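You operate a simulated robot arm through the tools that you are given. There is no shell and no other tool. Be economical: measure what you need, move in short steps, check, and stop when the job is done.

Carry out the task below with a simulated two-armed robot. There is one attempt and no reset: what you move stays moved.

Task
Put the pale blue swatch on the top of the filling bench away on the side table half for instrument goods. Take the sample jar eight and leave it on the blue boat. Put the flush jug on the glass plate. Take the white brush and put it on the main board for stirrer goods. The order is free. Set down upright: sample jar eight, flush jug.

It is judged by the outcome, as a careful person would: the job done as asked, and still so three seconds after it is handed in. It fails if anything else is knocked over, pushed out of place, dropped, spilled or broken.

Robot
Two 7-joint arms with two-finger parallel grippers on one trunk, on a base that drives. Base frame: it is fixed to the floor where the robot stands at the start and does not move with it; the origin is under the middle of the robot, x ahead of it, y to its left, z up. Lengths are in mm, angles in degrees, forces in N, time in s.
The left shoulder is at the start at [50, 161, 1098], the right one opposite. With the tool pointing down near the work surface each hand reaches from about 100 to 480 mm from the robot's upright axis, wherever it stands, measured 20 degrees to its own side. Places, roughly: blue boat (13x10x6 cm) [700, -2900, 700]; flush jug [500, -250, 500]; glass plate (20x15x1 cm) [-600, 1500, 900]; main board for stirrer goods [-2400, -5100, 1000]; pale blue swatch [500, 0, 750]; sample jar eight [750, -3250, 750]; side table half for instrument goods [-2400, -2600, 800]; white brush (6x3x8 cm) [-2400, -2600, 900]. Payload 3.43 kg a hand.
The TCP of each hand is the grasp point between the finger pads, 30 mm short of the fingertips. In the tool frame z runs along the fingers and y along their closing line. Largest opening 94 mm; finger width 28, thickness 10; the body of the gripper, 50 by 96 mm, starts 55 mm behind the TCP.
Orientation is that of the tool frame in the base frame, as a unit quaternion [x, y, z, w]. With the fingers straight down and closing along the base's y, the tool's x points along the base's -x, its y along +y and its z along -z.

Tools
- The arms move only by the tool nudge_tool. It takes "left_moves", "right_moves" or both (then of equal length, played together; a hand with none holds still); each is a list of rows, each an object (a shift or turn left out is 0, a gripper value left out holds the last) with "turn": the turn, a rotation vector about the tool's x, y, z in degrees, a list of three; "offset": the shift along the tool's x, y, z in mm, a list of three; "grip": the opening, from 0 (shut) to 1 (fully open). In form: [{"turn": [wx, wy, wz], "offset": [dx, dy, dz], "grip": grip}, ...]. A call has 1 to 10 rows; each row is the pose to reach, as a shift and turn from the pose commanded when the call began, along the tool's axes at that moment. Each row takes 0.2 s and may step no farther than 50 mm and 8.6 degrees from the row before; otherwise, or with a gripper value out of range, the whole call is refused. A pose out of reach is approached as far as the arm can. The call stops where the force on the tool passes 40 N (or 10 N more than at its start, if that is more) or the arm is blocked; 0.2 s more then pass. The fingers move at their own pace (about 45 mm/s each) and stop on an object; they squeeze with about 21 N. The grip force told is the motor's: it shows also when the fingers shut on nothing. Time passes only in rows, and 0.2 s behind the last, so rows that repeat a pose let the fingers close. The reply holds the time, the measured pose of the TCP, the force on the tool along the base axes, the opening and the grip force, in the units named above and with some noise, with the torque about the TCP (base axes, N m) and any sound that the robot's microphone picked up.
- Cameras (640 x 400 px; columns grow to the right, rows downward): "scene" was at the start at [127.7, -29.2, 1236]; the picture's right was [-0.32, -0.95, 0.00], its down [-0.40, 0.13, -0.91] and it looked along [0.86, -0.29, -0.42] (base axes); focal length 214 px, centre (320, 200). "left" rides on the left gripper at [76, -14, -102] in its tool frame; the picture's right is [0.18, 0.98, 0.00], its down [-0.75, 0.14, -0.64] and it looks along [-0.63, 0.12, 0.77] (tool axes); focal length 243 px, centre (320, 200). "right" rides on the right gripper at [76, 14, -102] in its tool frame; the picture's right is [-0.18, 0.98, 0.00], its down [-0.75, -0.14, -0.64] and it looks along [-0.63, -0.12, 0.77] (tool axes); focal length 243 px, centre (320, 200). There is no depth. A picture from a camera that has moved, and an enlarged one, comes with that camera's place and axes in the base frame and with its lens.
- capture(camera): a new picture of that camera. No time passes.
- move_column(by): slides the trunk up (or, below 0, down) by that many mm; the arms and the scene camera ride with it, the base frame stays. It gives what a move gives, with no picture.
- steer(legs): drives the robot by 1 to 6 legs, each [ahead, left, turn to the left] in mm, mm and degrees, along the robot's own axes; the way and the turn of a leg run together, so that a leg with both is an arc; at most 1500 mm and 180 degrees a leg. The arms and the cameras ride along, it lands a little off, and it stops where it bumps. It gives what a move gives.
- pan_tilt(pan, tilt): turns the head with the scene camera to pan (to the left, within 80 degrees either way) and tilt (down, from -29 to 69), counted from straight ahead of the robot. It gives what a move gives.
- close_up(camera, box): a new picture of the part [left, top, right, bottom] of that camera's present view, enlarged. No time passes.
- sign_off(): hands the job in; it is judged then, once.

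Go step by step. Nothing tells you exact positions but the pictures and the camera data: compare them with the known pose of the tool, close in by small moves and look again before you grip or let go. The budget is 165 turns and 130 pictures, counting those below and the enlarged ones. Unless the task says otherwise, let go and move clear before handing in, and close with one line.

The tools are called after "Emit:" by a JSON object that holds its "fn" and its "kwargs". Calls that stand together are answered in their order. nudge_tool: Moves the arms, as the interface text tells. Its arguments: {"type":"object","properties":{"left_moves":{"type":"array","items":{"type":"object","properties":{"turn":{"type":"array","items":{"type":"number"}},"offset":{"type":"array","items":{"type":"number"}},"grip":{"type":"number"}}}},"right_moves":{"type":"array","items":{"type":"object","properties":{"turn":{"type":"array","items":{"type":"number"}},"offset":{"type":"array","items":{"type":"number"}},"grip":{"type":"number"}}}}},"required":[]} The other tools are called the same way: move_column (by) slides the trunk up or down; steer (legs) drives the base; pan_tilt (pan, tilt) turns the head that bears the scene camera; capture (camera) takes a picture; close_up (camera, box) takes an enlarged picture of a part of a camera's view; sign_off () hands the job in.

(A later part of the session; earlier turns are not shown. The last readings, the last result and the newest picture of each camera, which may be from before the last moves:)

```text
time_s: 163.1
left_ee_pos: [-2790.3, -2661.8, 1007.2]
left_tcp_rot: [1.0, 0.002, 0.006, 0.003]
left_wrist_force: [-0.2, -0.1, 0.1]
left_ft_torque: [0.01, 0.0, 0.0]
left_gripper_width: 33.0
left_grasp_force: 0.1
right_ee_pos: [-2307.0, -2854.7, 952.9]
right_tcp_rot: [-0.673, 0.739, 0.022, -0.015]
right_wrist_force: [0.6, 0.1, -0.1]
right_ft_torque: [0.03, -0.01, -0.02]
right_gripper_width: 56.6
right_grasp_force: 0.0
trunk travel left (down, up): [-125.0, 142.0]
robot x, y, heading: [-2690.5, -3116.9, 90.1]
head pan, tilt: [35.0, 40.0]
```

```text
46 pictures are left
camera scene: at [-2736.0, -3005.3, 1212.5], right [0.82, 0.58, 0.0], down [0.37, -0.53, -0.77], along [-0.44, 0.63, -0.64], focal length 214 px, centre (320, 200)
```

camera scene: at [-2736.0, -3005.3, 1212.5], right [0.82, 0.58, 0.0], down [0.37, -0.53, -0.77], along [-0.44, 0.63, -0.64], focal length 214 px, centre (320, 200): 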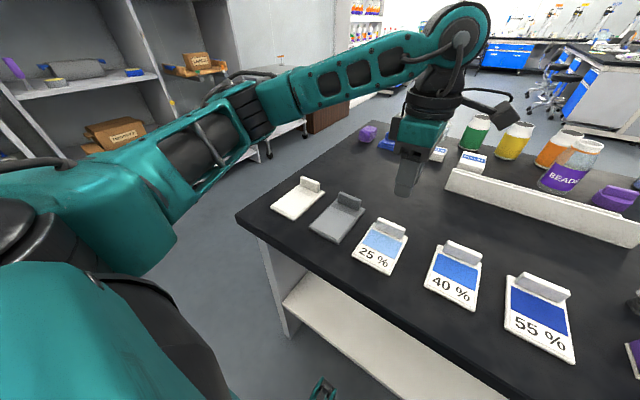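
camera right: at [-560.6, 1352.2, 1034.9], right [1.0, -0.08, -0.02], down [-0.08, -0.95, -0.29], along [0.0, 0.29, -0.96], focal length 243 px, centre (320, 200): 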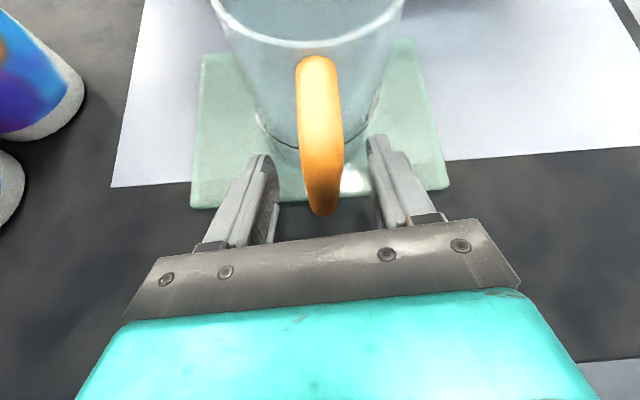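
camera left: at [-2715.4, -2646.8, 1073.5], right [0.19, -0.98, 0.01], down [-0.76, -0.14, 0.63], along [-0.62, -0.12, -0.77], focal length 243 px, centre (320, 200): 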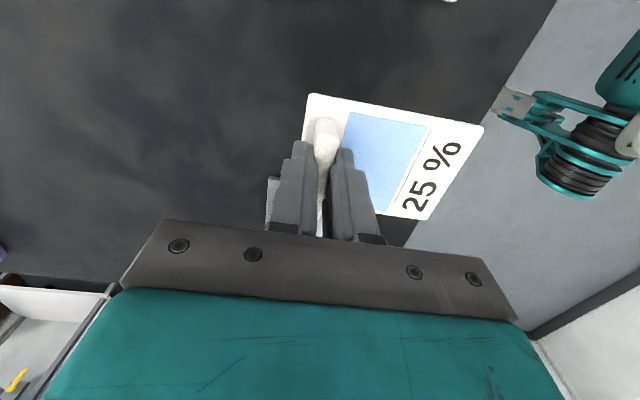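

The swatch now fits in the row. Next is the white brush. I'll pull the left hand back and shift the robot east so the right hand faces the brush.

Emit:
{"fn": "nudge_tool", "kwargs": {"left_moves": [{"offset": [0, 40, -20]}, {"offset": [0, 80, -40]}, {"offset": [0, 120, -60]}, {"offset": [0, 160, -80]}, {"offset": [0, 200, -100]}]}}

Emit:
{"fn": "steer", "kwargs": {"legs": [[0, -90, 0]]}}

Emit:
{"fn": "nudge_tool", "kwargs": {"right_moves": [{"offset": [-10, 40, -30], "grip": 1}, {"offset": [-40, 80, -40], "grip": 1}, {"offset": [-80, 110, -40], "grip": 1}, {"offset": [-120, 130, -40], "grip": 1}]}}

Emit:
{"fn": "capture", "kwargs": {"camera": "right"}}

Emit:
{"fn": "pan_tilt", "kwargs": {"pan": -5, "tilt": 38}}

Emit:
{"fn": "capture", "kwargs": {"camera": "scene"}}

```text
time_s: 164.3
left_ee_pos: [-2791.7, -2861.8, 1113.0]
left_tcp_rot: [1.0, 0.002, 0.006, 0.003]
left_wrist_force: [0.0, -0.2, 0.5]
left_ft_torque: [0.0, 0.0, -0.01]
left_gripper_width: 32.9
left_grasp_force: 0.0
right_ee_pos: [-2308.4, -2853.4, 953.9]
right_tcp_rot: [-0.673, 0.739, 0.022, -0.015]
right_wrist_force: [0.3, -0.1, 0.1]
right_ft_torque: [-0.01, 0.01, -0.01]
right_gripper_width: 56.3
right_grasp_force: 0.1
trunk travel left (down, up): [-125.0, 142.0]
robot x, y, heading: [-2688.3, -3112.6, 90.1]
head pan, tilt: [35.0, 40.0]
```

```text
time_s: 165.4
left_ee_pos: [-2699.7, -2860.4, 1112.6]
left_tcp_rot: [1.0, 0.003, 0.006, 0.002]
left_wrist_force: [-0.6, -0.5, 0.2]
left_ft_torque: [0.01, 0.0, -0.03]
left_gripper_width: 32.9
left_grasp_force: 0.1
right_ee_pos: [-2217.5, -2854.2, 954.2]
right_tcp_rot: [-0.672, 0.74, 0.023, -0.016]
right_wrist_force: [-0.5, 0.2, 0.2]
right_ft_torque: [-0.03, -0.01, 0.0]
right_gripper_width: 56.6
right_grasp_force: 0.1
trunk travel left (down, up): [-125.0, 142.0]
robot x, y, heading: [-2596.9, -3111.4, 90.1]
head pan, tilt: [35.0, 40.0]
```

```text
refused: row 1 steps farther than a row can; nothing moved
```

```text
45 pictures are left
camera right: at [-2233.4, -2930.1, 1056.7], right [-0.96, 0.28, 0.06], down [0.25, 0.73, 0.64], along [0.14, 0.63, -0.77], focal length 243 px, centre (320, 200)
```

right: 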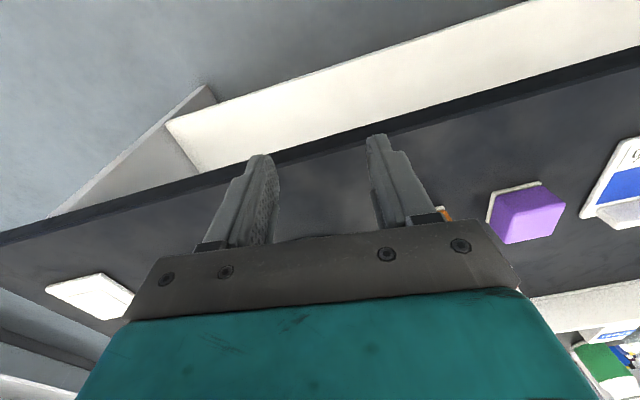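

```text
time_s: 166.5
left_ee_pos: [-2700.6, -2860.8, 1112.8]
left_tcp_rot: [1.0, 0.002, 0.006, 0.002]
left_wrist_force: [-0.4, 0.5, 0.6]
left_ft_torque: [0.0, 0.0, 0.0]
left_gripper_width: 33.0
left_grasp_force: 0.1
right_ee_pos: [-2216.4, -2854.0, 952.8]
right_tcp_rot: [-0.672, 0.74, 0.022, -0.016]
right_wrist_force: [-0.1, -0.1, -0.2]
right_ft_torque: [0.0, 0.0, 0.0]
right_gripper_width: 56.2
right_grasp_force: 0.0
trunk travel left (down, up): [-125.0, 142.0]
robot x, y, heading: [-2596.3, -3115.8, 90.0]
head pan, tilt: [-5.0, 38.0]
```

```text
44 pictures are left
camera scene: at [-2589.1, -2988.5, 1215.5], right [1.0, -0.08, 0.0], down [-0.05, -0.61, -0.79], along [0.07, 0.79, -0.62], focal length 214 px, centre (320, 200)
```

scene: 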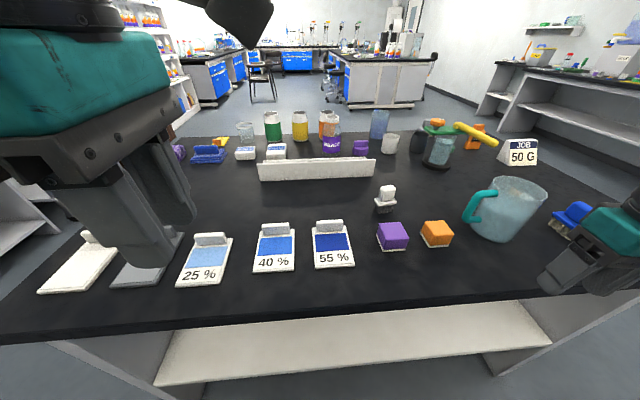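

The brush stands at about (-2387, -2580). I'll raise the right hand and move it over that way, opening the gripper.

Emit:
{"fn": "nudge_tool", "kwargs": {"right_moves": [{"offset": [0, 15, -40], "grip": 1}, {"offset": [-20, 45, -66], "grip": 1}, {"offset": [-50, 82, -66], "turn": [1, 0, -2], "grip": 1}, {"offset": [-80, 118, -66], "turn": [2, 0, -4], "grip": 1}, {"offset": [-110, 155, -66], "turn": [3, 0, -5.5], "grip": 1}, {"offset": [-140, 192, -66], "turn": [3, 0, -5.5], "grip": 1}]}}

Emit:
{"fn": "capture", "kwargs": {"camera": "right"}}

```text
time_s: 167.9
left_ee_pos: [-2699.8, -2859.5, 1112.9]
left_tcp_rot: [1.0, 0.001, 0.007, 0.002]
left_wrist_force: [0.5, 0.2, 0.1]
left_ft_torque: [0.02, 0.02, 0.0]
left_gripper_width: 32.8
left_grasp_force: 0.1
right_ee_pos: [-2392.5, -2700.1, 1032.0]
right_tcp_rot: [0.707, -0.707, -0.003, -0.002]
right_wrist_force: [0.6, 0.2, -0.9]
right_ft_torque: [-0.01, 0.0, -0.03]
right_gripper_width: 93.7
right_grasp_force: 0.0
trunk travel left (down, up): [-125.0, 142.0]
robot x, y, heading: [-2597.9, -3117.6, 90.1]
head pan, tilt: [-5.0, 38.0]
```

```text
43 pictures are left
camera right: at [-2407.4, -2776.6, 1134.7], right [-0.98, 0.18, 0.0], down [0.14, 0.75, 0.65], along [0.12, 0.64, -0.76], focal length 243 px, centre (320, 200)
```

right: 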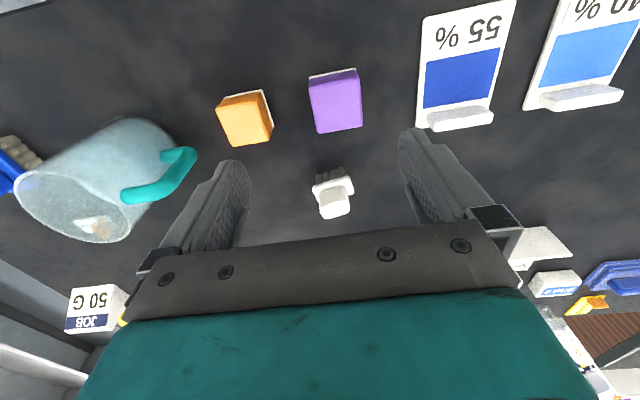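

Emit:
{"fn": "steer", "kwargs": {"legs": [[28, 0, 0]]}}

Emit:
{"fn": "nudge_tool", "kwargs": {"right_moves": [{"offset": [-40, -4, 15]}, {"offset": [-78, -4, 35]}, {"offset": [-88, -4, 70]}]}}

Emit:
{"fn": "capture", "kwargs": {"camera": "right"}}

Emit:
{"fn": "close_up", "kwargs": {"camera": "scene", "box": [310, 110, 470, 250]}}

```text
time_s: 168.7
left_ee_pos: [-2700.0, -2855.4, 1112.4]
left_tcp_rot: [1.0, 0.003, 0.007, 0.002]
left_wrist_force: [0.1, 0.1, 0.2]
left_ft_torque: [0.04, 0.0, -0.04]
left_gripper_width: 32.9
left_grasp_force: 0.1
right_ee_pos: [-2392.6, -2694.2, 1031.9]
right_tcp_rot: [0.708, -0.707, -0.004, -0.002]
right_wrist_force: [-0.5, -0.4, -0.1]
right_ft_torque: [0.01, 0.0, -0.03]
right_gripper_width: 93.9
right_grasp_force: 0.0
trunk travel left (down, up): [-125.0, 142.0]
robot x, y, heading: [-2595.2, -3107.3, 90.2]
head pan, tilt: [-5.0, 38.0]
stopped in leg 1: the robot was blocked; the commanded pose is now the measured one
```

```text
time_s: 169.5
left_ee_pos: [-2700.1, -2855.5, 1111.4]
left_tcp_rot: [1.0, 0.003, 0.007, 0.003]
left_wrist_force: [0.7, -0.5, -0.2]
left_ft_torque: [0.0, 0.02, 0.01]
left_gripper_width: 32.6
left_grasp_force: 0.1
right_ee_pos: [-2389.3, -2607.2, 960.5]
right_tcp_rot: [0.707, -0.707, -0.005, -0.003]
right_wrist_force: [0.1, -0.1, 0.2]
right_ft_torque: [0.02, 0.01, 0.0]
right_gripper_width: 94.0
right_grasp_force: 0.0
trunk travel left (down, up): [-125.0, 142.0]
robot x, y, heading: [-2595.9, -3107.1, 90.2]
head pan, tilt: [-5.0, 38.0]
```

```text
42 pictures are left
camera right: at [-2403.5, -2684.1, 1063.9], right [-0.98, 0.18, 0.0], down [0.14, 0.75, 0.65], along [0.12, 0.64, -0.76], focal length 243 px, centre (320, 200)
```

right: 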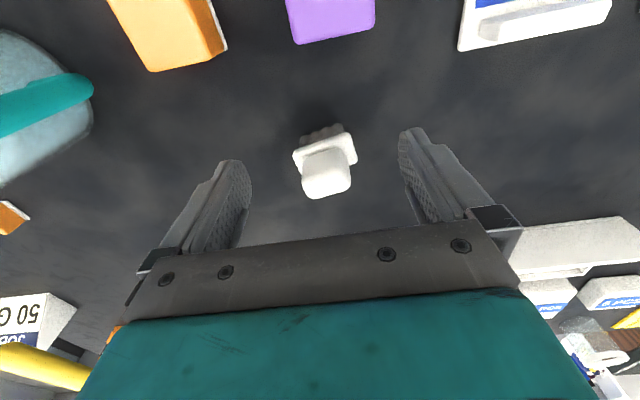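

```text
2.86 times, centred on (390, 180) of scene
camera zoom: at [-2588.9, -2982.8, 1215.5], right [1.0, -0.09, 0.0], down [-0.05, -0.61, -0.79], along [0.07, 0.78, -0.62], focal length 613 px, centre (120, 257)
```

zoom: 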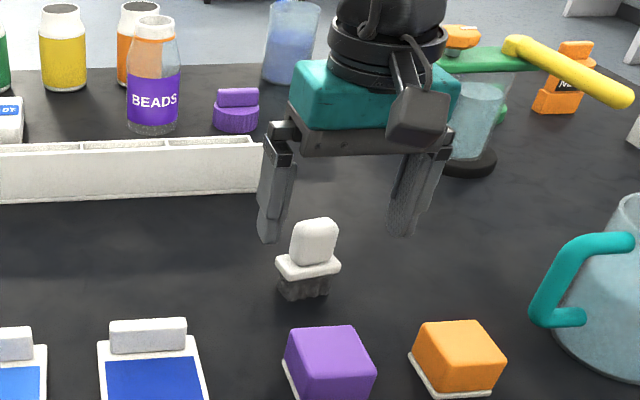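

Over the brush now; its handle is at about (-2390, -2588). I'll go forward 19 mm, down 36 mm, and close.

Emit:
{"fn": "nudge_tool", "kwargs": {"right_moves": [{"offset": [-18, 1, 5]}, {"offset": [-19, 1, 22]}, {"offset": [-19, 1, 36]}]}}

Emit:
{"fn": "close_up", "kwargs": {"camera": "scene", "box": [310, 110, 470, 250]}}

Emit:
{"fn": "capture", "kwargs": {"camera": "right"}}

```text
time_s: 170.3
left_ee_pos: [-2700.1, -2854.9, 1112.7]
left_tcp_rot: [1.0, 0.002, 0.008, 0.003]
left_wrist_force: [0.0, 0.5, -0.5]
left_ft_torque: [0.04, -0.03, 0.01]
left_gripper_width: 33.0
left_grasp_force: 0.1
right_ee_pos: [-2390.4, -2587.5, 927.1]
right_tcp_rot: [0.709, -0.705, -0.004, -0.002]
right_wrist_force: [0.6, -0.1, 0.3]
right_ft_torque: [0.01, 0.02, -0.05]
right_gripper_width: 94.1
right_grasp_force: 0.1
trunk travel left (down, up): [-125.0, 142.0]
robot x, y, heading: [-2595.1, -3107.7, 89.8]
head pan, tilt: [-5.0, 38.0]
```

```text
2.86 times, centred on (390, 180) of scene
camera zoom: at [-2588.9, -2983.0, 1215.5], right [1.0, -0.09, 0.0], down [-0.05, -0.61, -0.79], along [0.07, 0.79, -0.62], focal length 613 px, centre (120, 257)
```

zoom: 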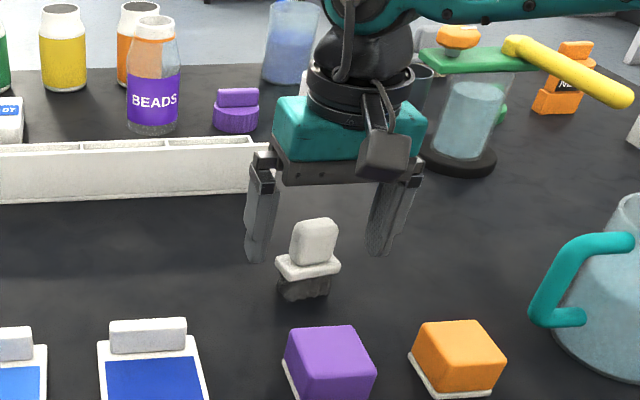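

```text
39 pictures are left
camera right: at [-2404.3, -2664.2, 1029.5], right [-0.98, 0.18, 0.0], down [0.14, 0.75, 0.65], along [0.12, 0.64, -0.76], focal length 243 px, centre (320, 200)
```

right: 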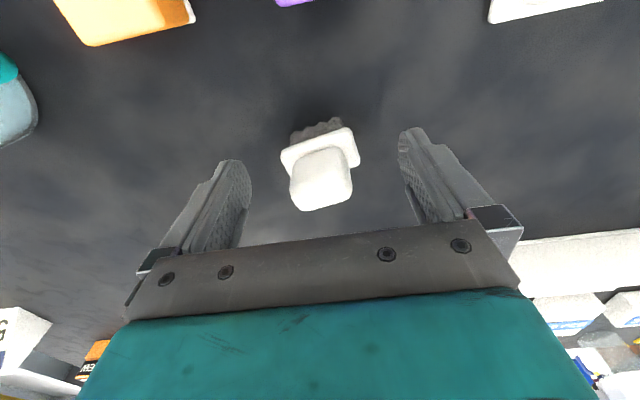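

Emit:
{"fn": "nudge_tool", "kwargs": {"right_moves": [{"offset": [0, 0, 4]}, {"offset": [0, 0, 4], "grip": 0}, {"offset": [0, 0, 4], "grip": 0}, {"offset": [0, 0, 4], "grip": 0}, {"offset": [0, 0, 4], "grip": 0}, {"offset": [0, 0, 4], "grip": 0}]}}

Emit:
{"fn": "nudge_tool", "kwargs": {"right_moves": [{"offset": [0, 0, -15]}, {"offset": [0, 0, -50]}, {"offset": [0, 0, -90]}]}}

Emit:
{"fn": "capture", "kwargs": {"camera": "right"}}

```text
time_s: 171.7
left_ee_pos: [-2700.7, -2855.3, 1112.0]
left_tcp_rot: [1.0, 0.003, 0.007, 0.002]
left_wrist_force: [-0.4, 0.2, 1.0]
left_ft_torque: [-0.01, -0.01, -0.01]
left_gripper_width: 32.8
left_grasp_force: 0.0
right_ee_pos: [-2390.2, -2587.3, 923.1]
right_tcp_rot: [0.708, -0.707, -0.004, -0.002]
right_wrist_force: [0.2, 1.0, 0.0]
right_ft_torque: [0.03, 0.04, 0.01]
right_gripper_width: 41.0
right_grasp_force: 20.4
trunk travel left (down, up): [-125.0, 142.0]
robot x, y, heading: [-2595.5, -3108.0, 90.2]
head pan, tilt: [-5.0, 38.0]
```

```text
time_s: 172.5
left_ee_pos: [-2701.1, -2855.4, 1112.0]
left_tcp_rot: [1.0, 0.003, 0.007, 0.003]
left_wrist_force: [-0.4, 0.3, 0.6]
left_ft_torque: [0.01, 0.0, 0.0]
left_gripper_width: 32.7
left_grasp_force: 0.0
right_ee_pos: [-2387.9, -2588.4, 1014.9]
right_tcp_rot: [0.708, -0.706, -0.005, -0.003]
right_wrist_force: [-0.4, -0.2, -1.4]
right_ft_torque: [-0.02, -0.01, -0.02]
right_gripper_width: 41.4
right_grasp_force: 20.8
trunk travel left (down, up): [-125.0, 142.0]
robot x, y, heading: [-2595.7, -3113.9, 90.2]
head pan, tilt: [-5.0, 38.0]
```

```text
38 pictures are left
camera right: at [-2403.1, -2665.9, 1117.7], right [-0.98, 0.18, 0.0], down [0.14, 0.75, 0.65], along [0.12, 0.64, -0.76], focal length 243 px, centre (320, 200)
```

right: 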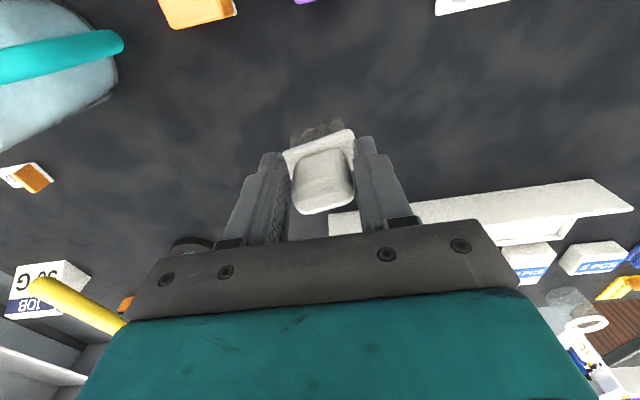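

The white brush is in the right hand. I'll pull back from the table and turn to the shelf unit.

Emit:
{"fn": "nudge_tool", "kwargs": {"right_moves": [{"offset": [40, 0, -25]}, {"offset": [85, 0, -45]}, {"offset": [130, 0, -60]}, {"offset": [175, 20, -75]}, {"offset": [215, 0, -90]}]}}

Emit:
{"fn": "steer", "kwargs": {"legs": [[-650, 0, 0], [0, 0, 179.5], [150, 150, 0]]}}

Emit:
{"fn": "pan_tilt", "kwargs": {"pan": -3, "tilt": 18}}

Emit:
{"fn": "capture", "kwargs": {"camera": "scene"}}

```text
refused: row 4 steps farther than a row can; nothing moved
```

```text
time_s: 184.8
left_ee_pos: [-2318.6, -4153.6, 1112.0]
left_tcp_rot: [-0.029, 1.0, 0.002, -0.008]
left_wrist_force: [-0.4, -0.5, -0.1]
left_ft_torque: [0.04, 0.03, -0.01]
left_gripper_width: 33.1
left_grasp_force: 0.0
right_ee_pos: [-2614.9, -4436.0, 1014.3]
right_tcp_rot: [0.688, 0.726, -0.002, 0.004]
right_wrist_force: [-0.6, -0.3, -1.1]
right_ft_torque: [0.02, -0.01, 0.0]
right_gripper_width: 41.1
right_grasp_force: 21.3
trunk travel left (down, up): [-125.0, 142.0]
robot x, y, heading: [-2434.6, -3905.5, -86.8]
head pan, tilt: [-5.0, 38.0]
```

```text
time_s: 185.7
left_ee_pos: [-2319.1, -4153.1, 1112.0]
left_tcp_rot: [-0.027, 1.0, 0.002, -0.007]
left_wrist_force: [-0.3, 0.8, -0.7]
left_ft_torque: [0.02, -0.02, 0.0]
left_gripper_width: 32.9
left_grasp_force: 0.0
right_ee_pos: [-2615.6, -4435.0, 1014.0]
right_tcp_rot: [0.688, 0.726, -0.003, 0.004]
right_wrist_force: [0.3, 0.0, -2.0]
right_ft_torque: [-0.03, 0.03, -0.04]
right_gripper_width: 40.7
right_grasp_force: 20.4
trunk travel left (down, up): [-125.0, 142.0]
robot x, y, heading: [-2435.5, -3903.8, -87.3]
head pan, tilt: [-3.0, 18.0]
```

```text
37 pictures are left
camera scene: at [-2431.8, -4038.2, 1247.1], right [-1.0, 0.0, 0.0], down [0.0, 0.31, -0.95], along [0.0, -0.95, -0.31], focal length 214 px, centre (320, 200)
```

scene: 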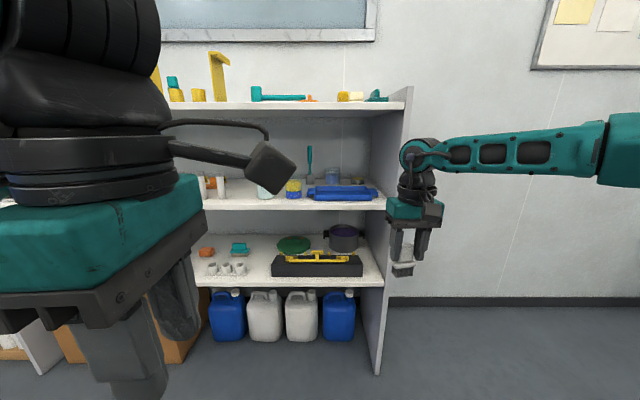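

The middle board (z ≈ 920, front edge y ≈ -4950) on the right side holds the stirrer, beakers and tray. I'll shift left to face its freer stretch, move the left arm out of the view, and look.

Emit:
{"fn": "nudge_tool", "kwargs": {"left_moves": [{"offset": [40, 20, 0]}, {"offset": [80, 50, 0]}, {"offset": [110, 90, 0]}, {"offset": [130, 130, 0]}]}}

Emit:
{"fn": "steer", "kwargs": {"legs": [[0, 0, -2.8], [0, 520, 0]]}}

Emit:
{"fn": "pan_tilt", "kwargs": {"pan": -8, "tilt": 18}}

Emit:
{"fn": "capture", "kwargs": {"camera": "scene"}}

```text
time_s: 186.6
left_ee_pos: [-2438.4, -4076.3, 1118.6]
left_tcp_rot: [-0.057, 0.998, 0.019, -0.013]
left_wrist_force: [0.1, -0.2, 1.0]
left_ft_torque: [0.04, 0.01, 0.0]
left_gripper_width: 33.0
left_grasp_force: 0.0
right_ee_pos: [-2615.7, -4435.3, 1013.8]
right_tcp_rot: [0.689, 0.725, -0.003, 0.003]
right_wrist_force: [1.2, -0.4, -0.8]
right_ft_torque: [0.01, -0.01, -0.04]
right_gripper_width: 41.0
right_grasp_force: 20.3
trunk travel left (down, up): [-125.0, 142.0]
robot x, y, heading: [-2434.6, -3908.6, -87.0]
head pan, tilt: [-3.0, 18.0]
stopped in row 4 (left hand): the force on the tool passed its limit (the readings are from after the stop); the commanded pose is now the measured one
```

```text
time_s: 190.1
left_ee_pos: [-1913.5, -4071.9, 1119.3]
left_tcp_rot: [-0.033, 0.999, 0.019, -0.013]
left_wrist_force: [0.1, 0.3, -0.5]
left_ft_torque: [0.0, -0.02, -0.03]
left_gripper_width: 33.0
left_grasp_force: 0.0
right_ee_pos: [-2107.8, -4424.8, 1016.0]
right_tcp_rot: [0.706, 0.708, -0.003, 0.005]
right_wrist_force: [0.5, -0.6, -0.5]
right_ft_torque: [0.01, -0.04, 0.0]
right_gripper_width: 41.0
right_grasp_force: 20.9
trunk travel left (down, up): [-125.0, 142.0]
robot x, y, heading: [-1898.0, -3905.9, -89.8]
head pan, tilt: [-3.0, 18.0]
```

```text
time_s: 190.8
left_ee_pos: [-1915.0, -4072.3, 1118.9]
left_tcp_rot: [-0.034, 0.999, 0.021, -0.013]
left_wrist_force: [0.5, 0.1, 0.2]
left_ft_torque: [0.03, 0.01, -0.04]
left_gripper_width: 32.9
left_grasp_force: 0.0
right_ee_pos: [-2108.7, -4424.8, 1014.4]
right_tcp_rot: [0.706, 0.708, -0.002, 0.004]
right_wrist_force: [0.3, -0.4, -0.2]
right_ft_torque: [0.03, 0.04, 0.0]
right_gripper_width: 40.6
right_grasp_force: 21.1
trunk travel left (down, up): [-125.0, 142.0]
robot x, y, heading: [-1903.3, -3901.4, -89.9]
head pan, tilt: [-8.0, 18.0]
```

```text
36 pictures are left
camera scene: at [-1910.0, -4035.7, 1252.1], right [-1.0, 0.1, 0.0], down [0.03, 0.26, -0.97], along [-0.09, -0.96, -0.26], focal length 214 px, centre (320, 200)
```

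scene: 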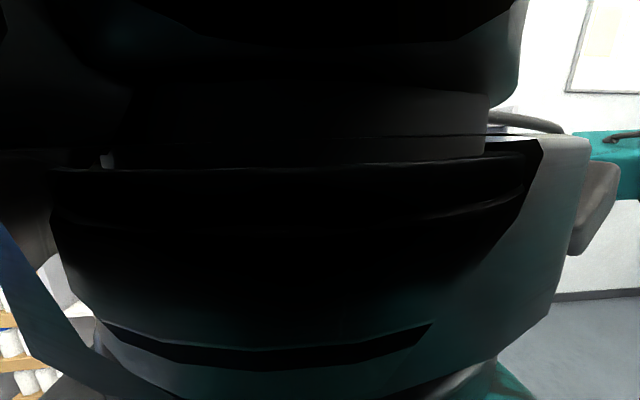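

I moved the left hand the wrong way, in front of the camera. I'll move it out to the robot's left.

Emit:
{"fn": "nudge_tool", "kwargs": {"left_moves": [{"offset": [0, -45, 0]}, {"offset": [-40, -70, 0]}, {"offset": [-85, -70, 0]}, {"offset": [-130, -70, 0]}, {"offset": [-175, -70, 0]}, {"offset": [-220, -60, 0]}, {"offset": [-265, -50, 0]}, {"offset": [-310, -40, 0]}]}}

Emit:
{"fn": "capture", "kwargs": {"camera": "scene"}}

```text
time_s: 192.6
left_ee_pos: [-1609.5, -4096.8, 1096.7]
left_tcp_rot: [-0.021, 0.998, 0.055, -0.016]
left_wrist_force: [1.2, -0.1, -2.0]
left_ft_torque: [0.02, 0.07, 0.04]
left_gripper_width: 32.8
left_grasp_force: 0.1
left hand out of reach, approached as far as the arm can: row 8
right_ee_pos: [-2109.0, -4423.6, 1014.4]
right_tcp_rot: [0.706, 0.709, -0.002, 0.005]
right_wrist_force: [-0.5, -0.4, -1.1]
right_ft_torque: [0.01, -0.01, -0.01]
right_gripper_width: 40.8
right_grasp_force: 21.4
trunk travel left (down, up): [-125.0, 142.0]
robot x, y, heading: [-1904.8, -3899.9, -89.9]
head pan, tilt: [-8.0, 18.0]
```

```text
35 pictures are left
camera scene: at [-1913.7, -4035.6, 1247.1], right [-0.99, 0.13, 0.0], down [0.04, 0.31, -0.95], along [-0.13, -0.94, -0.31], focal length 214 px, centre (320, 200)
```

scene: 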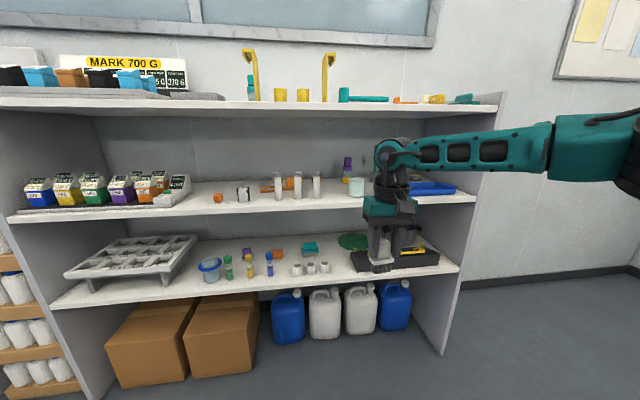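

Emit:
{"fn": "close_up", "kwargs": {"camera": "scene", "box": [190, 140, 480, 290]}}

```text
2.21 times, centred on (335, 215) of scene
camera zoom: at [-1913.7, -4035.6, 1247.1], right [-0.99, 0.13, 0.0], down [0.04, 0.31, -0.95], along [-0.13, -0.94, -0.31], focal length 473 px, centre (287, 167)
```

zoom: 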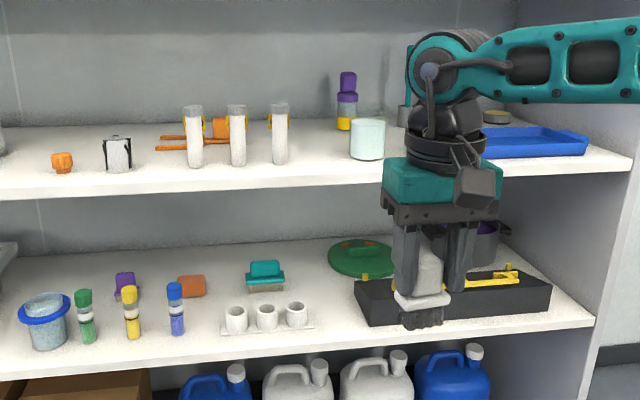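

There is a gap on the middle board between the third tube (x ≈ -2040) and the glass (x ≈ -2240). I'll aim for x ≈ -2125, raise the hand slightly, drive closer, and look with the wrist camera.

Emit:
{"fn": "nudge_tool", "kwargs": {"right_moves": [{"offset": [0, 0, -30]}]}}

Emit:
{"fn": "steer", "kwargs": {"legs": [[330, -16, 0]]}}

Emit:
{"fn": "capture", "kwargs": {"camera": "right"}}

Emit:
{"fn": "pan_tilt", "kwargs": {"pan": -22, "tilt": 18}}

Emit:
{"fn": "capture", "kwargs": {"camera": "scene"}}

```text
time_s: 192.9
left_ee_pos: [-1606.4, -4095.4, 1106.7]
left_tcp_rot: [-0.031, 0.999, 0.02, -0.013]
left_wrist_force: [0.8, 0.4, 0.6]
left_ft_torque: [-0.01, 0.0, -0.01]
left_gripper_width: 33.3
left_grasp_force: 0.0
right_ee_pos: [-2106.6, -4423.7, 1044.0]
right_tcp_rot: [0.706, 0.708, -0.003, 0.004]
right_wrist_force: [-0.2, 0.4, -1.0]
right_ft_torque: [0.04, 0.0, 0.01]
right_gripper_width: 41.1
right_grasp_force: 20.9
trunk travel left (down, up): [-125.0, 142.0]
robot x, y, heading: [-1903.8, -3901.3, -90.0]
head pan, tilt: [-8.0, 18.0]
```

```text
time_s: 195.1
left_ee_pos: [-1619.4, -4420.8, 1108.1]
left_tcp_rot: [-0.034, 0.999, 0.02, -0.014]
left_wrist_force: [0.1, -0.3, -0.5]
left_ft_torque: [0.0, 0.01, 0.02]
left_gripper_width: 32.9
left_grasp_force: 0.0
right_ee_pos: [-2117.4, -4752.7, 1043.9]
right_tcp_rot: [0.703, 0.711, -0.003, 0.005]
right_wrist_force: [0.3, -0.3, -1.3]
right_ft_torque: [0.03, 0.01, 0.01]
right_gripper_width: 40.7
right_grasp_force: 20.9
trunk travel left (down, up): [-125.0, 142.0]
robot x, y, heading: [-1916.8, -4231.1, -89.5]
head pan, tilt: [-8.0, 18.0]
```

```text
33 pictures are left
camera right: at [-2104.6, -4674.8, 1146.8], right [0.98, -0.18, 0.0], down [-0.14, -0.75, 0.65], along [-0.11, -0.64, -0.76], focal length 243 px, centre (320, 200)
```

right: 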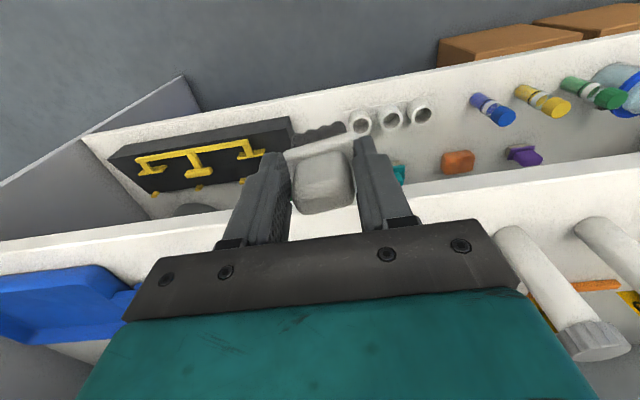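

```text
time_s: 195.9
left_ee_pos: [-1619.9, -4420.3, 1108.0]
left_tcp_rot: [-0.034, 0.999, 0.019, -0.014]
left_wrist_force: [0.3, -0.6, -0.7]
left_ft_torque: [0.02, 0.02, 0.01]
left_gripper_width: 32.8
left_grasp_force: 0.1
right_ee_pos: [-2117.6, -4751.4, 1044.5]
right_tcp_rot: [0.704, 0.711, -0.002, 0.005]
right_wrist_force: [0.3, -0.4, -1.1]
right_ft_torque: [0.03, -0.03, 0.0]
right_gripper_width: 40.7
right_grasp_force: 20.8
trunk travel left (down, up): [-125.0, 142.0]
robot x, y, heading: [-1917.0, -4232.3, -89.2]
head pan, tilt: [-22.0, 18.0]
```

```text
32 pictures are left
camera scene: at [-1948.2, -4357.0, 1247.2], right [-0.93, 0.36, 0.0], down [0.11, 0.29, -0.95], along [-0.35, -0.89, -0.31], focal length 214 px, centre (320, 200)
```

scene: 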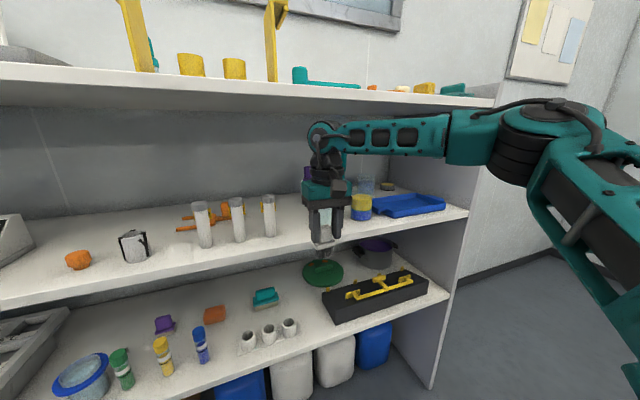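

The board's front edge is at y ≈ -4890 and z ≈ 928. I'll lower slightly and drive in so the brush is at about (-2140, -4945), in front of the tubes and glass.

Emit:
{"fn": "nudge_tool", "kwargs": {"right_moves": [{"offset": [0, 0, 8]}]}}

Emit:
{"fn": "steer", "kwargs": {"legs": [[188, -23, 0]]}}

Emit:
{"fn": "capture", "kwargs": {"camera": "right"}}

Emit:
{"fn": "capture", "kwargs": {"camera": "scene"}}

```text
time_s: 196.3
left_ee_pos: [-1618.6, -4421.8, 1107.8]
left_tcp_rot: [-0.034, 0.999, 0.019, -0.014]
left_wrist_force: [-0.4, -0.4, -0.1]
left_ft_torque: [0.02, -0.01, 0.0]
left_gripper_width: 32.9
left_grasp_force: 0.0
right_ee_pos: [-2116.9, -4752.3, 1036.9]
right_tcp_rot: [0.704, 0.71, -0.003, 0.005]
right_wrist_force: [0.4, -0.4, -0.2]
right_ft_torque: [0.02, -0.05, -0.01]
right_gripper_width: 40.8
right_grasp_force: 21.3
trunk travel left (down, up): [-125.0, 142.0]
robot x, y, heading: [-1918.3, -4227.0, -89.5]
head pan, tilt: [-22.0, 18.0]
```

```text
time_s: 197.8
left_ee_pos: [-1639.6, -4607.7, 1108.5]
left_tcp_rot: [-0.034, 0.999, 0.019, -0.013]
left_wrist_force: [0.9, -0.2, 0.0]
left_ft_torque: [0.0, -0.01, 0.0]
left_gripper_width: 32.8
left_grasp_force: 0.1
right_ee_pos: [-2138.8, -4940.9, 1037.8]
right_tcp_rot: [0.703, 0.711, -0.005, 0.006]
right_wrist_force: [0.3, -5.9, 9.6]
right_ft_torque: [0.07, 0.02, -0.02]
right_gripper_width: 36.1
right_grasp_force: 21.6
trunk travel left (down, up): [-125.0, 142.0]
robot x, y, heading: [-1936.9, -4418.5, -89.4]
head pan, tilt: [-22.0, 18.0]
```

```text
31 pictures are left
camera right: at [-2125.1, -4862.6, 1139.9], right [0.98, -0.18, 0.01], down [-0.14, -0.75, 0.65], along [-0.11, -0.64, -0.76], focal length 243 px, centre (320, 200)
```

right: 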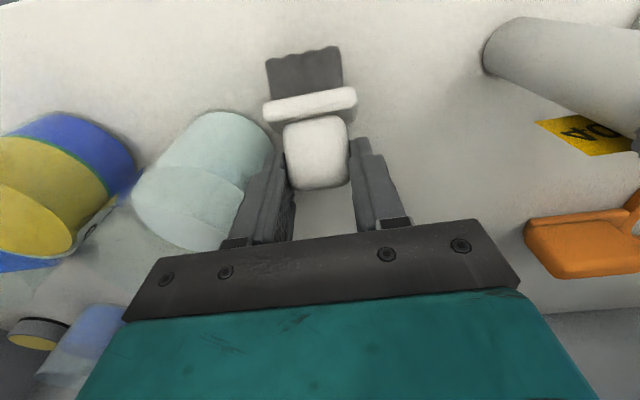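

```text
30 pictures are left
camera scene: at [-1969.1, -4544.4, 1247.3], right [-0.93, 0.36, 0.0], down [0.11, 0.29, -0.95], along [-0.35, -0.89, -0.31], focal length 214 px, centre (320, 200)
```

scene: 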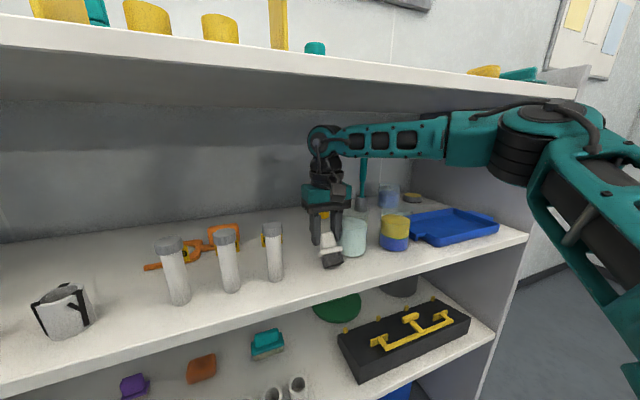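

The board is higher than I judged: the brush's bristles touched its edge and the brush pitched in the grip. I'll raise a little, back out, and measure the tilt.

Emit:
{"fn": "nudge_tool", "kwargs": {"right_moves": [{"offset": [0, 0, -12]}]}}

Emit:
{"fn": "steer", "kwargs": {"legs": [[-260, 0, 0]]}}

Emit:
{"fn": "close_up", "kwargs": {"camera": "scene", "box": [270, 100, 390, 300]}}

Emit:
{"fn": "capture", "kwargs": {"camera": "right"}}

```text
time_s: 198.2
left_ee_pos: [-1641.1, -4607.3, 1107.8]
left_tcp_rot: [-0.035, 0.999, 0.019, -0.014]
left_wrist_force: [0.7, -0.6, 0.9]
left_ft_torque: [-0.02, 0.01, 0.03]
left_gripper_width: 33.1
left_grasp_force: 0.1
right_ee_pos: [-2138.2, -4940.5, 1048.8]
right_tcp_rot: [0.704, 0.71, -0.004, 0.005]
right_wrist_force: [1.6, -0.2, -1.0]
right_ft_torque: [-0.04, 0.01, -0.05]
right_gripper_width: 36.5
right_grasp_force: 21.0
trunk travel left (down, up): [-125.0, 142.0]
robot x, y, heading: [-1936.3, -4417.9, -89.5]
head pan, tilt: [-22.0, 18.0]
```

```text
time_s: 200.1
left_ee_pos: [-1642.8, -4349.1, 1107.1]
left_tcp_rot: [-0.033, 0.999, 0.018, -0.013]
left_wrist_force: [0.5, -0.3, -0.4]
left_ft_torque: [0.01, 0.0, 0.0]
left_gripper_width: 32.9
left_grasp_force: 0.0
right_ee_pos: [-2142.3, -4680.1, 1049.4]
right_tcp_rot: [0.706, 0.709, -0.003, 0.006]
right_wrist_force: [-0.1, 0.0, -0.8]
right_ft_torque: [-0.03, -0.01, 0.02]
right_gripper_width: 36.1
right_grasp_force: 21.0
trunk travel left (down, up): [-125.0, 142.0]
robot x, y, heading: [-1939.2, -4157.8, -89.7]
head pan, tilt: [-22.0, 18.0]
```

```text
2.00 times, centred on (330, 200) of scene
camera zoom: at [-1972.4, -4285.5, 1247.3], right [-0.93, 0.37, 0.0], down [0.11, 0.29, -0.95], along [-0.35, -0.88, -0.31], focal length 429 px, centre (300, 200)
```

zoom: 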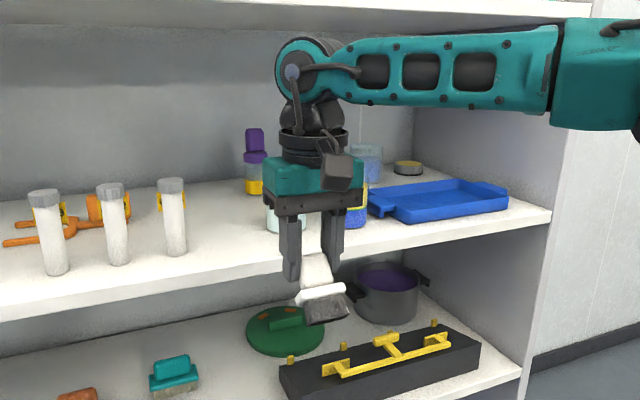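

```text
28 pictures are left
camera right: at [-2129.7, -4603.3, 1151.3], right [0.98, -0.18, 0.01], down [-0.14, -0.74, 0.65], along [-0.11, -0.64, -0.76], focal length 243 px, centre (320, 200)
```

right: 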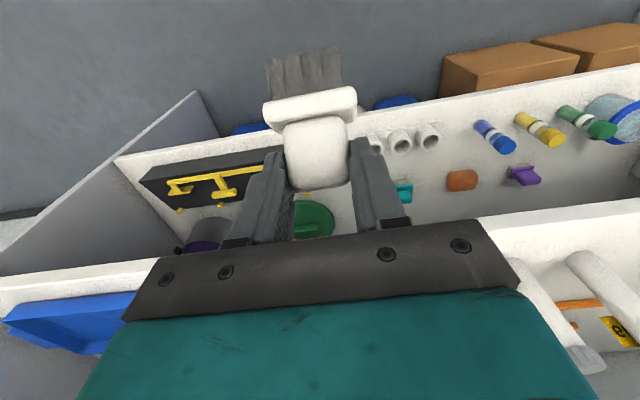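

The brush is tilted about 45–50° with its bristles toward the robot. From the contact, the board top is at z ≈ 970. I'll pitch the tool forward by 47° so the brush stands upright again.

Emit:
{"fn": "nudge_tool", "kwargs": {"right_moves": [{"turn": [0, -8, 0], "offset": [0, 0, -5]}, {"turn": [0, -16, 0], "offset": [0, 0, -10]}, {"turn": [0, -24, 0], "offset": [0, 0, -15]}, {"turn": [0, -32, 0], "offset": [0, 0, -20]}, {"turn": [0, -40, 0], "offset": [0, 0, -25]}, {"turn": [0, -47, 0], "offset": [0, 0, -25]}]}}

Emit:
{"fn": "close_up", "kwargs": {"camera": "scene", "box": [270, 100, 390, 300]}}

```text
time_s: 201.5
left_ee_pos: [-1643.5, -4351.0, 1108.2]
left_tcp_rot: [-0.032, 0.999, 0.02, -0.013]
left_wrist_force: [0.1, -0.4, 0.6]
left_ft_torque: [0.0, -0.05, 0.01]
left_gripper_width: 33.1
left_grasp_force: 0.1
right_ee_pos: [-2143.0, -4681.0, 1074.3]
right_tcp_rot: [0.645, 0.647, -0.285, 0.289]
right_wrist_force: [1.2, -0.3, -1.1]
right_ft_torque: [0.0, 0.04, 0.02]
right_gripper_width: 36.5
right_grasp_force: 20.8
trunk travel left (down, up): [-125.0, 142.0]
robot x, y, heading: [-1939.1, -4159.9, -89.7]
head pan, tilt: [-22.0, 18.0]
```

```text
2.00 times, centred on (330, 200) of scene
camera zoom: at [-1972.3, -4285.9, 1247.2], right [-0.93, 0.37, 0.0], down [0.11, 0.29, -0.95], along [-0.35, -0.88, -0.31], focal length 429 px, centre (300, 200)
```

zoom: 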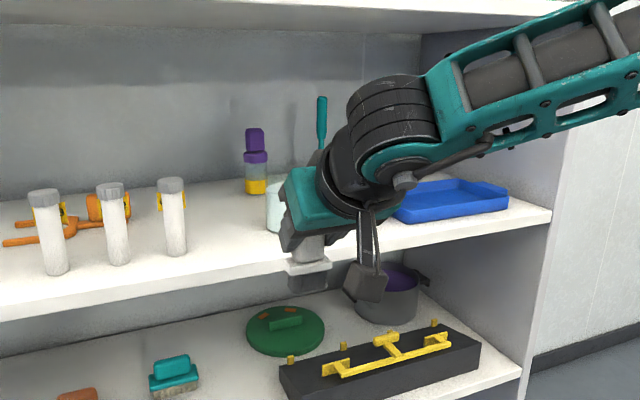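

The brush is upright again, its bottom at z ≈ 1000. I'll drive in to the gap centre, x ≈ -2112.

Emit:
{"fn": "steer", "kwargs": {"legs": [[190, 30, 0]]}}

Emit:
{"fn": "close_up", "kwargs": {"camera": "scene", "box": [240, 160, 420, 300]}}

Emit:
{"fn": "capture", "kwargs": {"camera": "right"}}

```text
time_s: 203.1
left_ee_pos: [-1611.8, -4544.9, 1107.1]
left_tcp_rot: [-0.03, 0.999, 0.02, -0.014]
left_wrist_force: [-2.0, 0.0, -0.4]
left_ft_torque: [0.02, -0.02, -0.01]
left_gripper_width: 32.9
left_grasp_force: 0.1
right_ee_pos: [-2114.4, -4874.9, 1072.9]
right_tcp_rot: [0.647, 0.647, -0.285, 0.287]
right_wrist_force: [0.0, 0.0, -0.9]
right_ft_torque: [0.02, 0.03, 0.01]
right_gripper_width: 36.5
right_grasp_force: 20.9
trunk travel left (down, up): [-125.0, 142.0]
robot x, y, heading: [-1909.6, -4355.6, -89.7]
head pan, tilt: [-22.0, 18.0]
```

```text
2.86 times, centred on (330, 230) of scene
camera zoom: at [-1941.9, -4479.3, 1247.1], right [-0.93, 0.37, 0.0], down [0.11, 0.29, -0.95], along [-0.35, -0.88, -0.31], focal length 613 px, centre (291, 114)
```

zoom: 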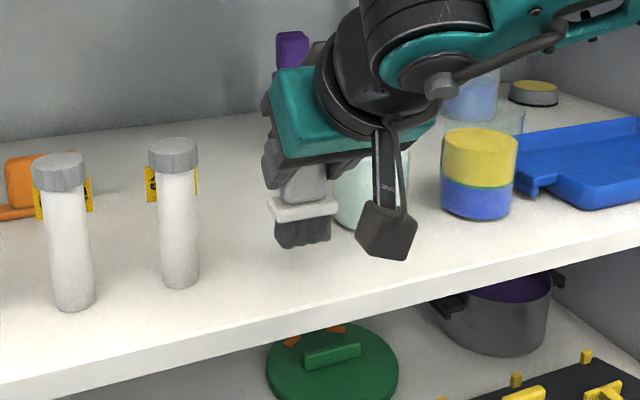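

```text
25 pictures are left
camera right: at [-2100.5, -4746.8, 1087.0], right [0.98, -0.12, 0.14], down [-0.14, -0.03, 0.99], along [-0.12, -0.99, -0.05], focal length 243 px, centre (320, 200)
```

right: 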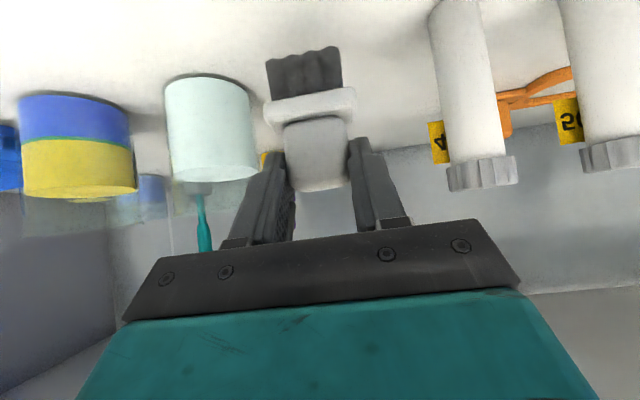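

Emit:
{"fn": "nudge_tool", "kwargs": {"right_moves": [{"offset": [7.4, 0, 6.7]}, {"offset": [11.1, 0, 10.1]}]}}

Emit:
{"fn": "nudge_tool", "kwargs": {"right_moves": [{"offset": [3, 0, 2.7]}]}}

Emit:
{"fn": "nudge_tool", "kwargs": {"right_moves": [{"offset": [3, 0, 2.7]}]}}

Emit:
{"fn": "nudge_tool", "kwargs": {"right_moves": [{"offset": [3, 0, 2.7]}]}}

```text
time_s: 203.7
left_ee_pos: [-1614.0, -4544.7, 1108.0]
left_tcp_rot: [-0.032, 0.999, 0.019, -0.014]
left_wrist_force: [0.0, -0.6, -0.1]
left_ft_torque: [-0.01, 0.01, 0.0]
left_gripper_width: 32.8
left_grasp_force: 0.1
right_ee_pos: [-2115.2, -4875.1, 1058.1]
right_tcp_rot: [0.646, 0.647, -0.284, 0.288]
right_wrist_force: [-0.2, 0.2, -1.3]
right_ft_torque: [0.02, -0.06, 0.0]
right_gripper_width: 36.2
right_grasp_force: 21.0
trunk travel left (down, up): [-125.0, 142.0]
robot x, y, heading: [-1909.7, -4353.1, -89.6]
head pan, tilt: [-22.0, 18.0]
```

```text
time_s: 204.1
left_ee_pos: [-1613.8, -4544.4, 1107.8]
left_tcp_rot: [-0.031, 0.999, 0.02, -0.014]
left_wrist_force: [-0.5, 0.5, 0.2]
left_ft_torque: [0.0, -0.02, -0.01]
left_gripper_width: 32.7
left_grasp_force: 0.0
right_ee_pos: [-2114.1, -4873.7, 1055.3]
right_tcp_rot: [0.647, 0.647, -0.285, 0.287]
right_wrist_force: [0.4, 0.4, -2.0]
right_ft_torque: [0.01, -0.01, -0.02]
right_gripper_width: 36.5
right_grasp_force: 20.9
trunk travel left (down, up): [-125.0, 142.0]
robot x, y, heading: [-1909.2, -4352.3, -89.8]
head pan, tilt: [-22.0, 18.0]
```

```text
time_s: 204.5
left_ee_pos: [-1612.9, -4544.5, 1107.3]
left_tcp_rot: [-0.031, 0.999, 0.019, -0.014]
left_wrist_force: [0.0, -0.5, 0.2]
left_ft_torque: [0.03, 0.01, -0.01]
left_gripper_width: 32.8
left_grasp_force: 0.0
right_ee_pos: [-2115.0, -4874.3, 1050.9]
right_tcp_rot: [0.646, 0.647, -0.285, 0.288]
right_wrist_force: [0.5, -0.2, -1.0]
right_ft_torque: [-0.01, -0.03, 0.0]
right_gripper_width: 36.6
right_grasp_force: 21.2
trunk travel left (down, up): [-125.0, 142.0]
robot x, y, heading: [-1906.6, -4350.7, -90.0]
head pan, tilt: [-22.0, 18.0]
```

```text
time_s: 204.9
left_ee_pos: [-1612.8, -4543.4, 1108.1]
left_tcp_rot: [-0.03, 0.999, 0.02, -0.013]
left_wrist_force: [-1.2, -0.3, -0.6]
left_ft_torque: [0.0, 0.01, -0.03]
left_gripper_width: 32.9
left_grasp_force: 0.0
right_ee_pos: [-2114.6, -4874.3, 1047.6]
right_tcp_rot: [0.646, 0.647, -0.285, 0.287]
right_wrist_force: [-0.1, -0.2, -1.1]
right_ft_torque: [0.03, -0.01, -0.01]
right_gripper_width: 36.4
right_grasp_force: 21.1
trunk travel left (down, up): [-125.0, 142.0]
robot x, y, heading: [-1909.9, -4352.5, -89.8]
head pan, tilt: [-22.0, 18.0]
```

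Emit:
{"fn": "nudge_tool", "kwargs": {"right_moves": [{"offset": [3, 0, 2.7]}]}}

Emit:
{"fn": "nudge_tool", "kwargs": {"right_moves": [{"offset": [3, 0, 2.7]}]}}

Emit:
{"fn": "close_up", "kwargs": {"camera": "right", "box": [150, 0, 470, 200]}}

```text
time_s: 205.3
left_ee_pos: [-1612.9, -4543.5, 1107.4]
left_tcp_rot: [-0.031, 0.999, 0.019, -0.014]
left_wrist_force: [0.2, -0.3, 0.3]
left_ft_torque: [0.01, 0.02, -0.01]
left_gripper_width: 33.1
left_grasp_force: 0.0
right_ee_pos: [-2114.7, -4873.0, 1044.2]
right_tcp_rot: [0.646, 0.646, -0.287, 0.288]
right_wrist_force: [-0.8, -0.5, 4.7]
right_ft_torque: [0.08, 0.13, 0.0]
right_gripper_width: 36.6
right_grasp_force: 21.0
trunk travel left (down, up): [-125.0, 142.0]
robot x, y, heading: [-1906.2, -4350.0, -89.5]
head pan, tilt: [-22.0, 18.0]
```

```text
time_s: 205.7
left_ee_pos: [-1612.6, -4543.2, 1106.7]
left_tcp_rot: [-0.031, 0.999, 0.017, -0.014]
left_wrist_force: [-0.3, -0.4, -0.5]
left_ft_torque: [-0.01, -0.03, -0.01]
left_gripper_width: 32.9
left_grasp_force: 0.1
right_ee_pos: [-2113.4, -4873.8, 1044.5]
right_tcp_rot: [0.645, 0.645, -0.289, 0.291]
right_wrist_force: [-5.5, 1.6, 21.7]
right_ft_torque: [0.15, 0.31, -0.04]
right_gripper_width: 36.4
right_grasp_force: 20.6
trunk travel left (down, up): [-125.0, 142.0]
robot x, y, heading: [-1911.9, -4351.5, -89.7]
head pan, tilt: [-22.0, 18.0]
```

```text
2.00 times, centred on (310, 100) of right
camera zoom: at [-2100.6, -4746.1, 1056.0], right [0.98, -0.12, 0.14], down [-0.14, -0.02, 0.99], along [-0.12, -0.99, -0.04], focal length 485 px, centre (340, 400)
```

zoom: 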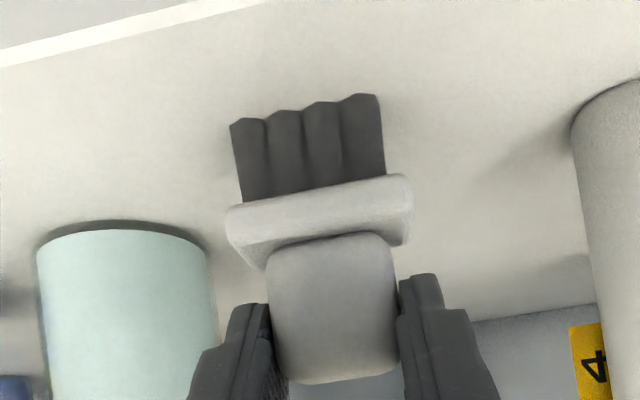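

Contact force shows the brush is pressed on the board. Releasing and withdrawing along the tool axis.

Emit:
{"fn": "nudge_tool", "kwargs": {"right_moves": [{"offset": [-0.7, 0, -0.7], "grip": 0.55}, {"offset": [-0.7, 0, -0.7], "grip": 0.6}, {"offset": [-0.7, 0, -0.7], "grip": 0.6}]}}

Emit:
{"fn": "close_up", "kwargs": {"camera": "right", "box": [150, 0, 470, 200]}}

```text
time_s: 206.5
left_ee_pos: [-1612.9, -4543.8, 1107.4]
left_tcp_rot: [-0.03, 0.999, 0.02, -0.014]
left_wrist_force: [0.6, -1.0, -0.3]
left_ft_torque: [0.0, 0.01, 0.01]
left_gripper_width: 33.1
left_grasp_force: 0.1
right_ee_pos: [-2113.6, -4873.1, 1039.2]
right_tcp_rot: [0.646, 0.647, -0.286, 0.288]
right_wrist_force: [-0.6, -0.3, -0.3]
right_ft_torque: [0.02, -0.01, 0.03]
right_gripper_width: 56.5
right_grasp_force: 0.0
trunk travel left (down, up): [-125.0, 142.0]
robot x, y, heading: [-1908.6, -4354.5, -89.7]
head pan, tilt: [-22.0, 18.0]
```

```text
2.00 times, centred on (310, 100) of right
camera zoom: at [-2100.6, -4746.3, 1053.2], right [0.98, -0.12, 0.14], down [-0.14, -0.03, 0.99], along [-0.12, -0.99, -0.05], focal length 485 px, centre (340, 400)
```

zoom: 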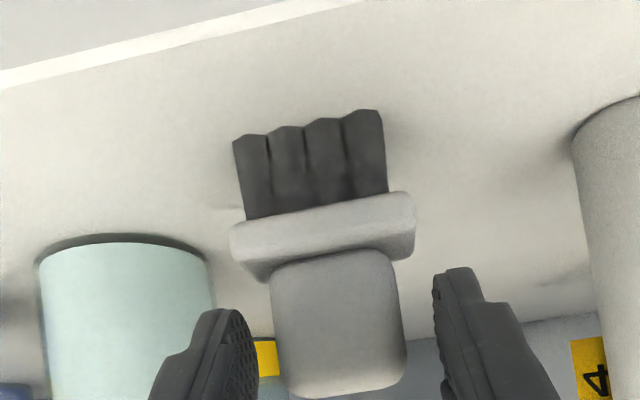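

Released, and the brush stands by itself. Withdrawing.

Emit:
{"fn": "nudge_tool", "kwargs": {"right_moves": [{"offset": [0, 0, -20]}, {"offset": [0, 0, -50]}, {"offset": [0, 0, -80]}]}}

Emit:
{"fn": "steer", "kwargs": {"legs": [[-300, 0, 0]]}}

Emit:
{"fn": "capture", "kwargs": {"camera": "scene"}}

```text
time_s: 207.3
left_ee_pos: [-1613.3, -4543.1, 1108.9]
left_tcp_rot: [-0.031, 0.999, 0.019, -0.014]
left_wrist_force: [0.0, -0.5, -0.2]
left_ft_torque: [0.01, 0.01, -0.02]
left_gripper_width: 32.8
left_grasp_force: 0.1
right_ee_pos: [-2114.3, -4814.2, 1093.7]
right_tcp_rot: [0.646, 0.646, -0.285, 0.288]
right_wrist_force: [0.4, 0.7, 0.4]
right_ft_torque: [0.01, 0.03, 0.01]
right_gripper_width: 56.3
right_grasp_force: 0.1
trunk travel left (down, up): [-125.0, 142.0]
robot x, y, heading: [-1910.5, -4351.3, -89.6]
head pan, tilt: [-22.0, 18.0]
```

```text
time_s: 209.3
left_ee_pos: [-1614.3, -4240.2, 1107.1]
left_tcp_rot: [-0.031, 0.999, 0.019, -0.014]
left_wrist_force: [0.9, -0.1, 0.2]
left_ft_torque: [0.0, -0.01, -0.01]
left_gripper_width: 32.9
left_grasp_force: 0.0
right_ee_pos: [-2115.3, -4509.7, 1093.6]
right_tcp_rot: [0.646, 0.646, -0.286, 0.287]
right_wrist_force: [0.7, 1.3, -0.2]
right_ft_torque: [-0.01, 0.04, 0.01]
right_gripper_width: 56.4
right_grasp_force: 0.0
trunk travel left (down, up): [-125.0, 142.0]
robot x, y, heading: [-1907.1, -4048.0, -89.7]
head pan, tilt: [-22.0, 18.0]
```

```text
22 pictures are left
camera scene: at [-1943.3, -4174.8, 1247.3], right [-0.93, 0.37, 0.0], down [0.11, 0.29, -0.95], along [-0.35, -0.88, -0.31], focal length 214 px, centre (320, 200)
```

scene: 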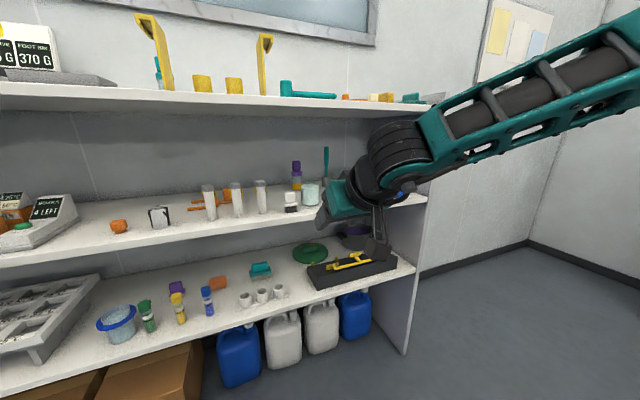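

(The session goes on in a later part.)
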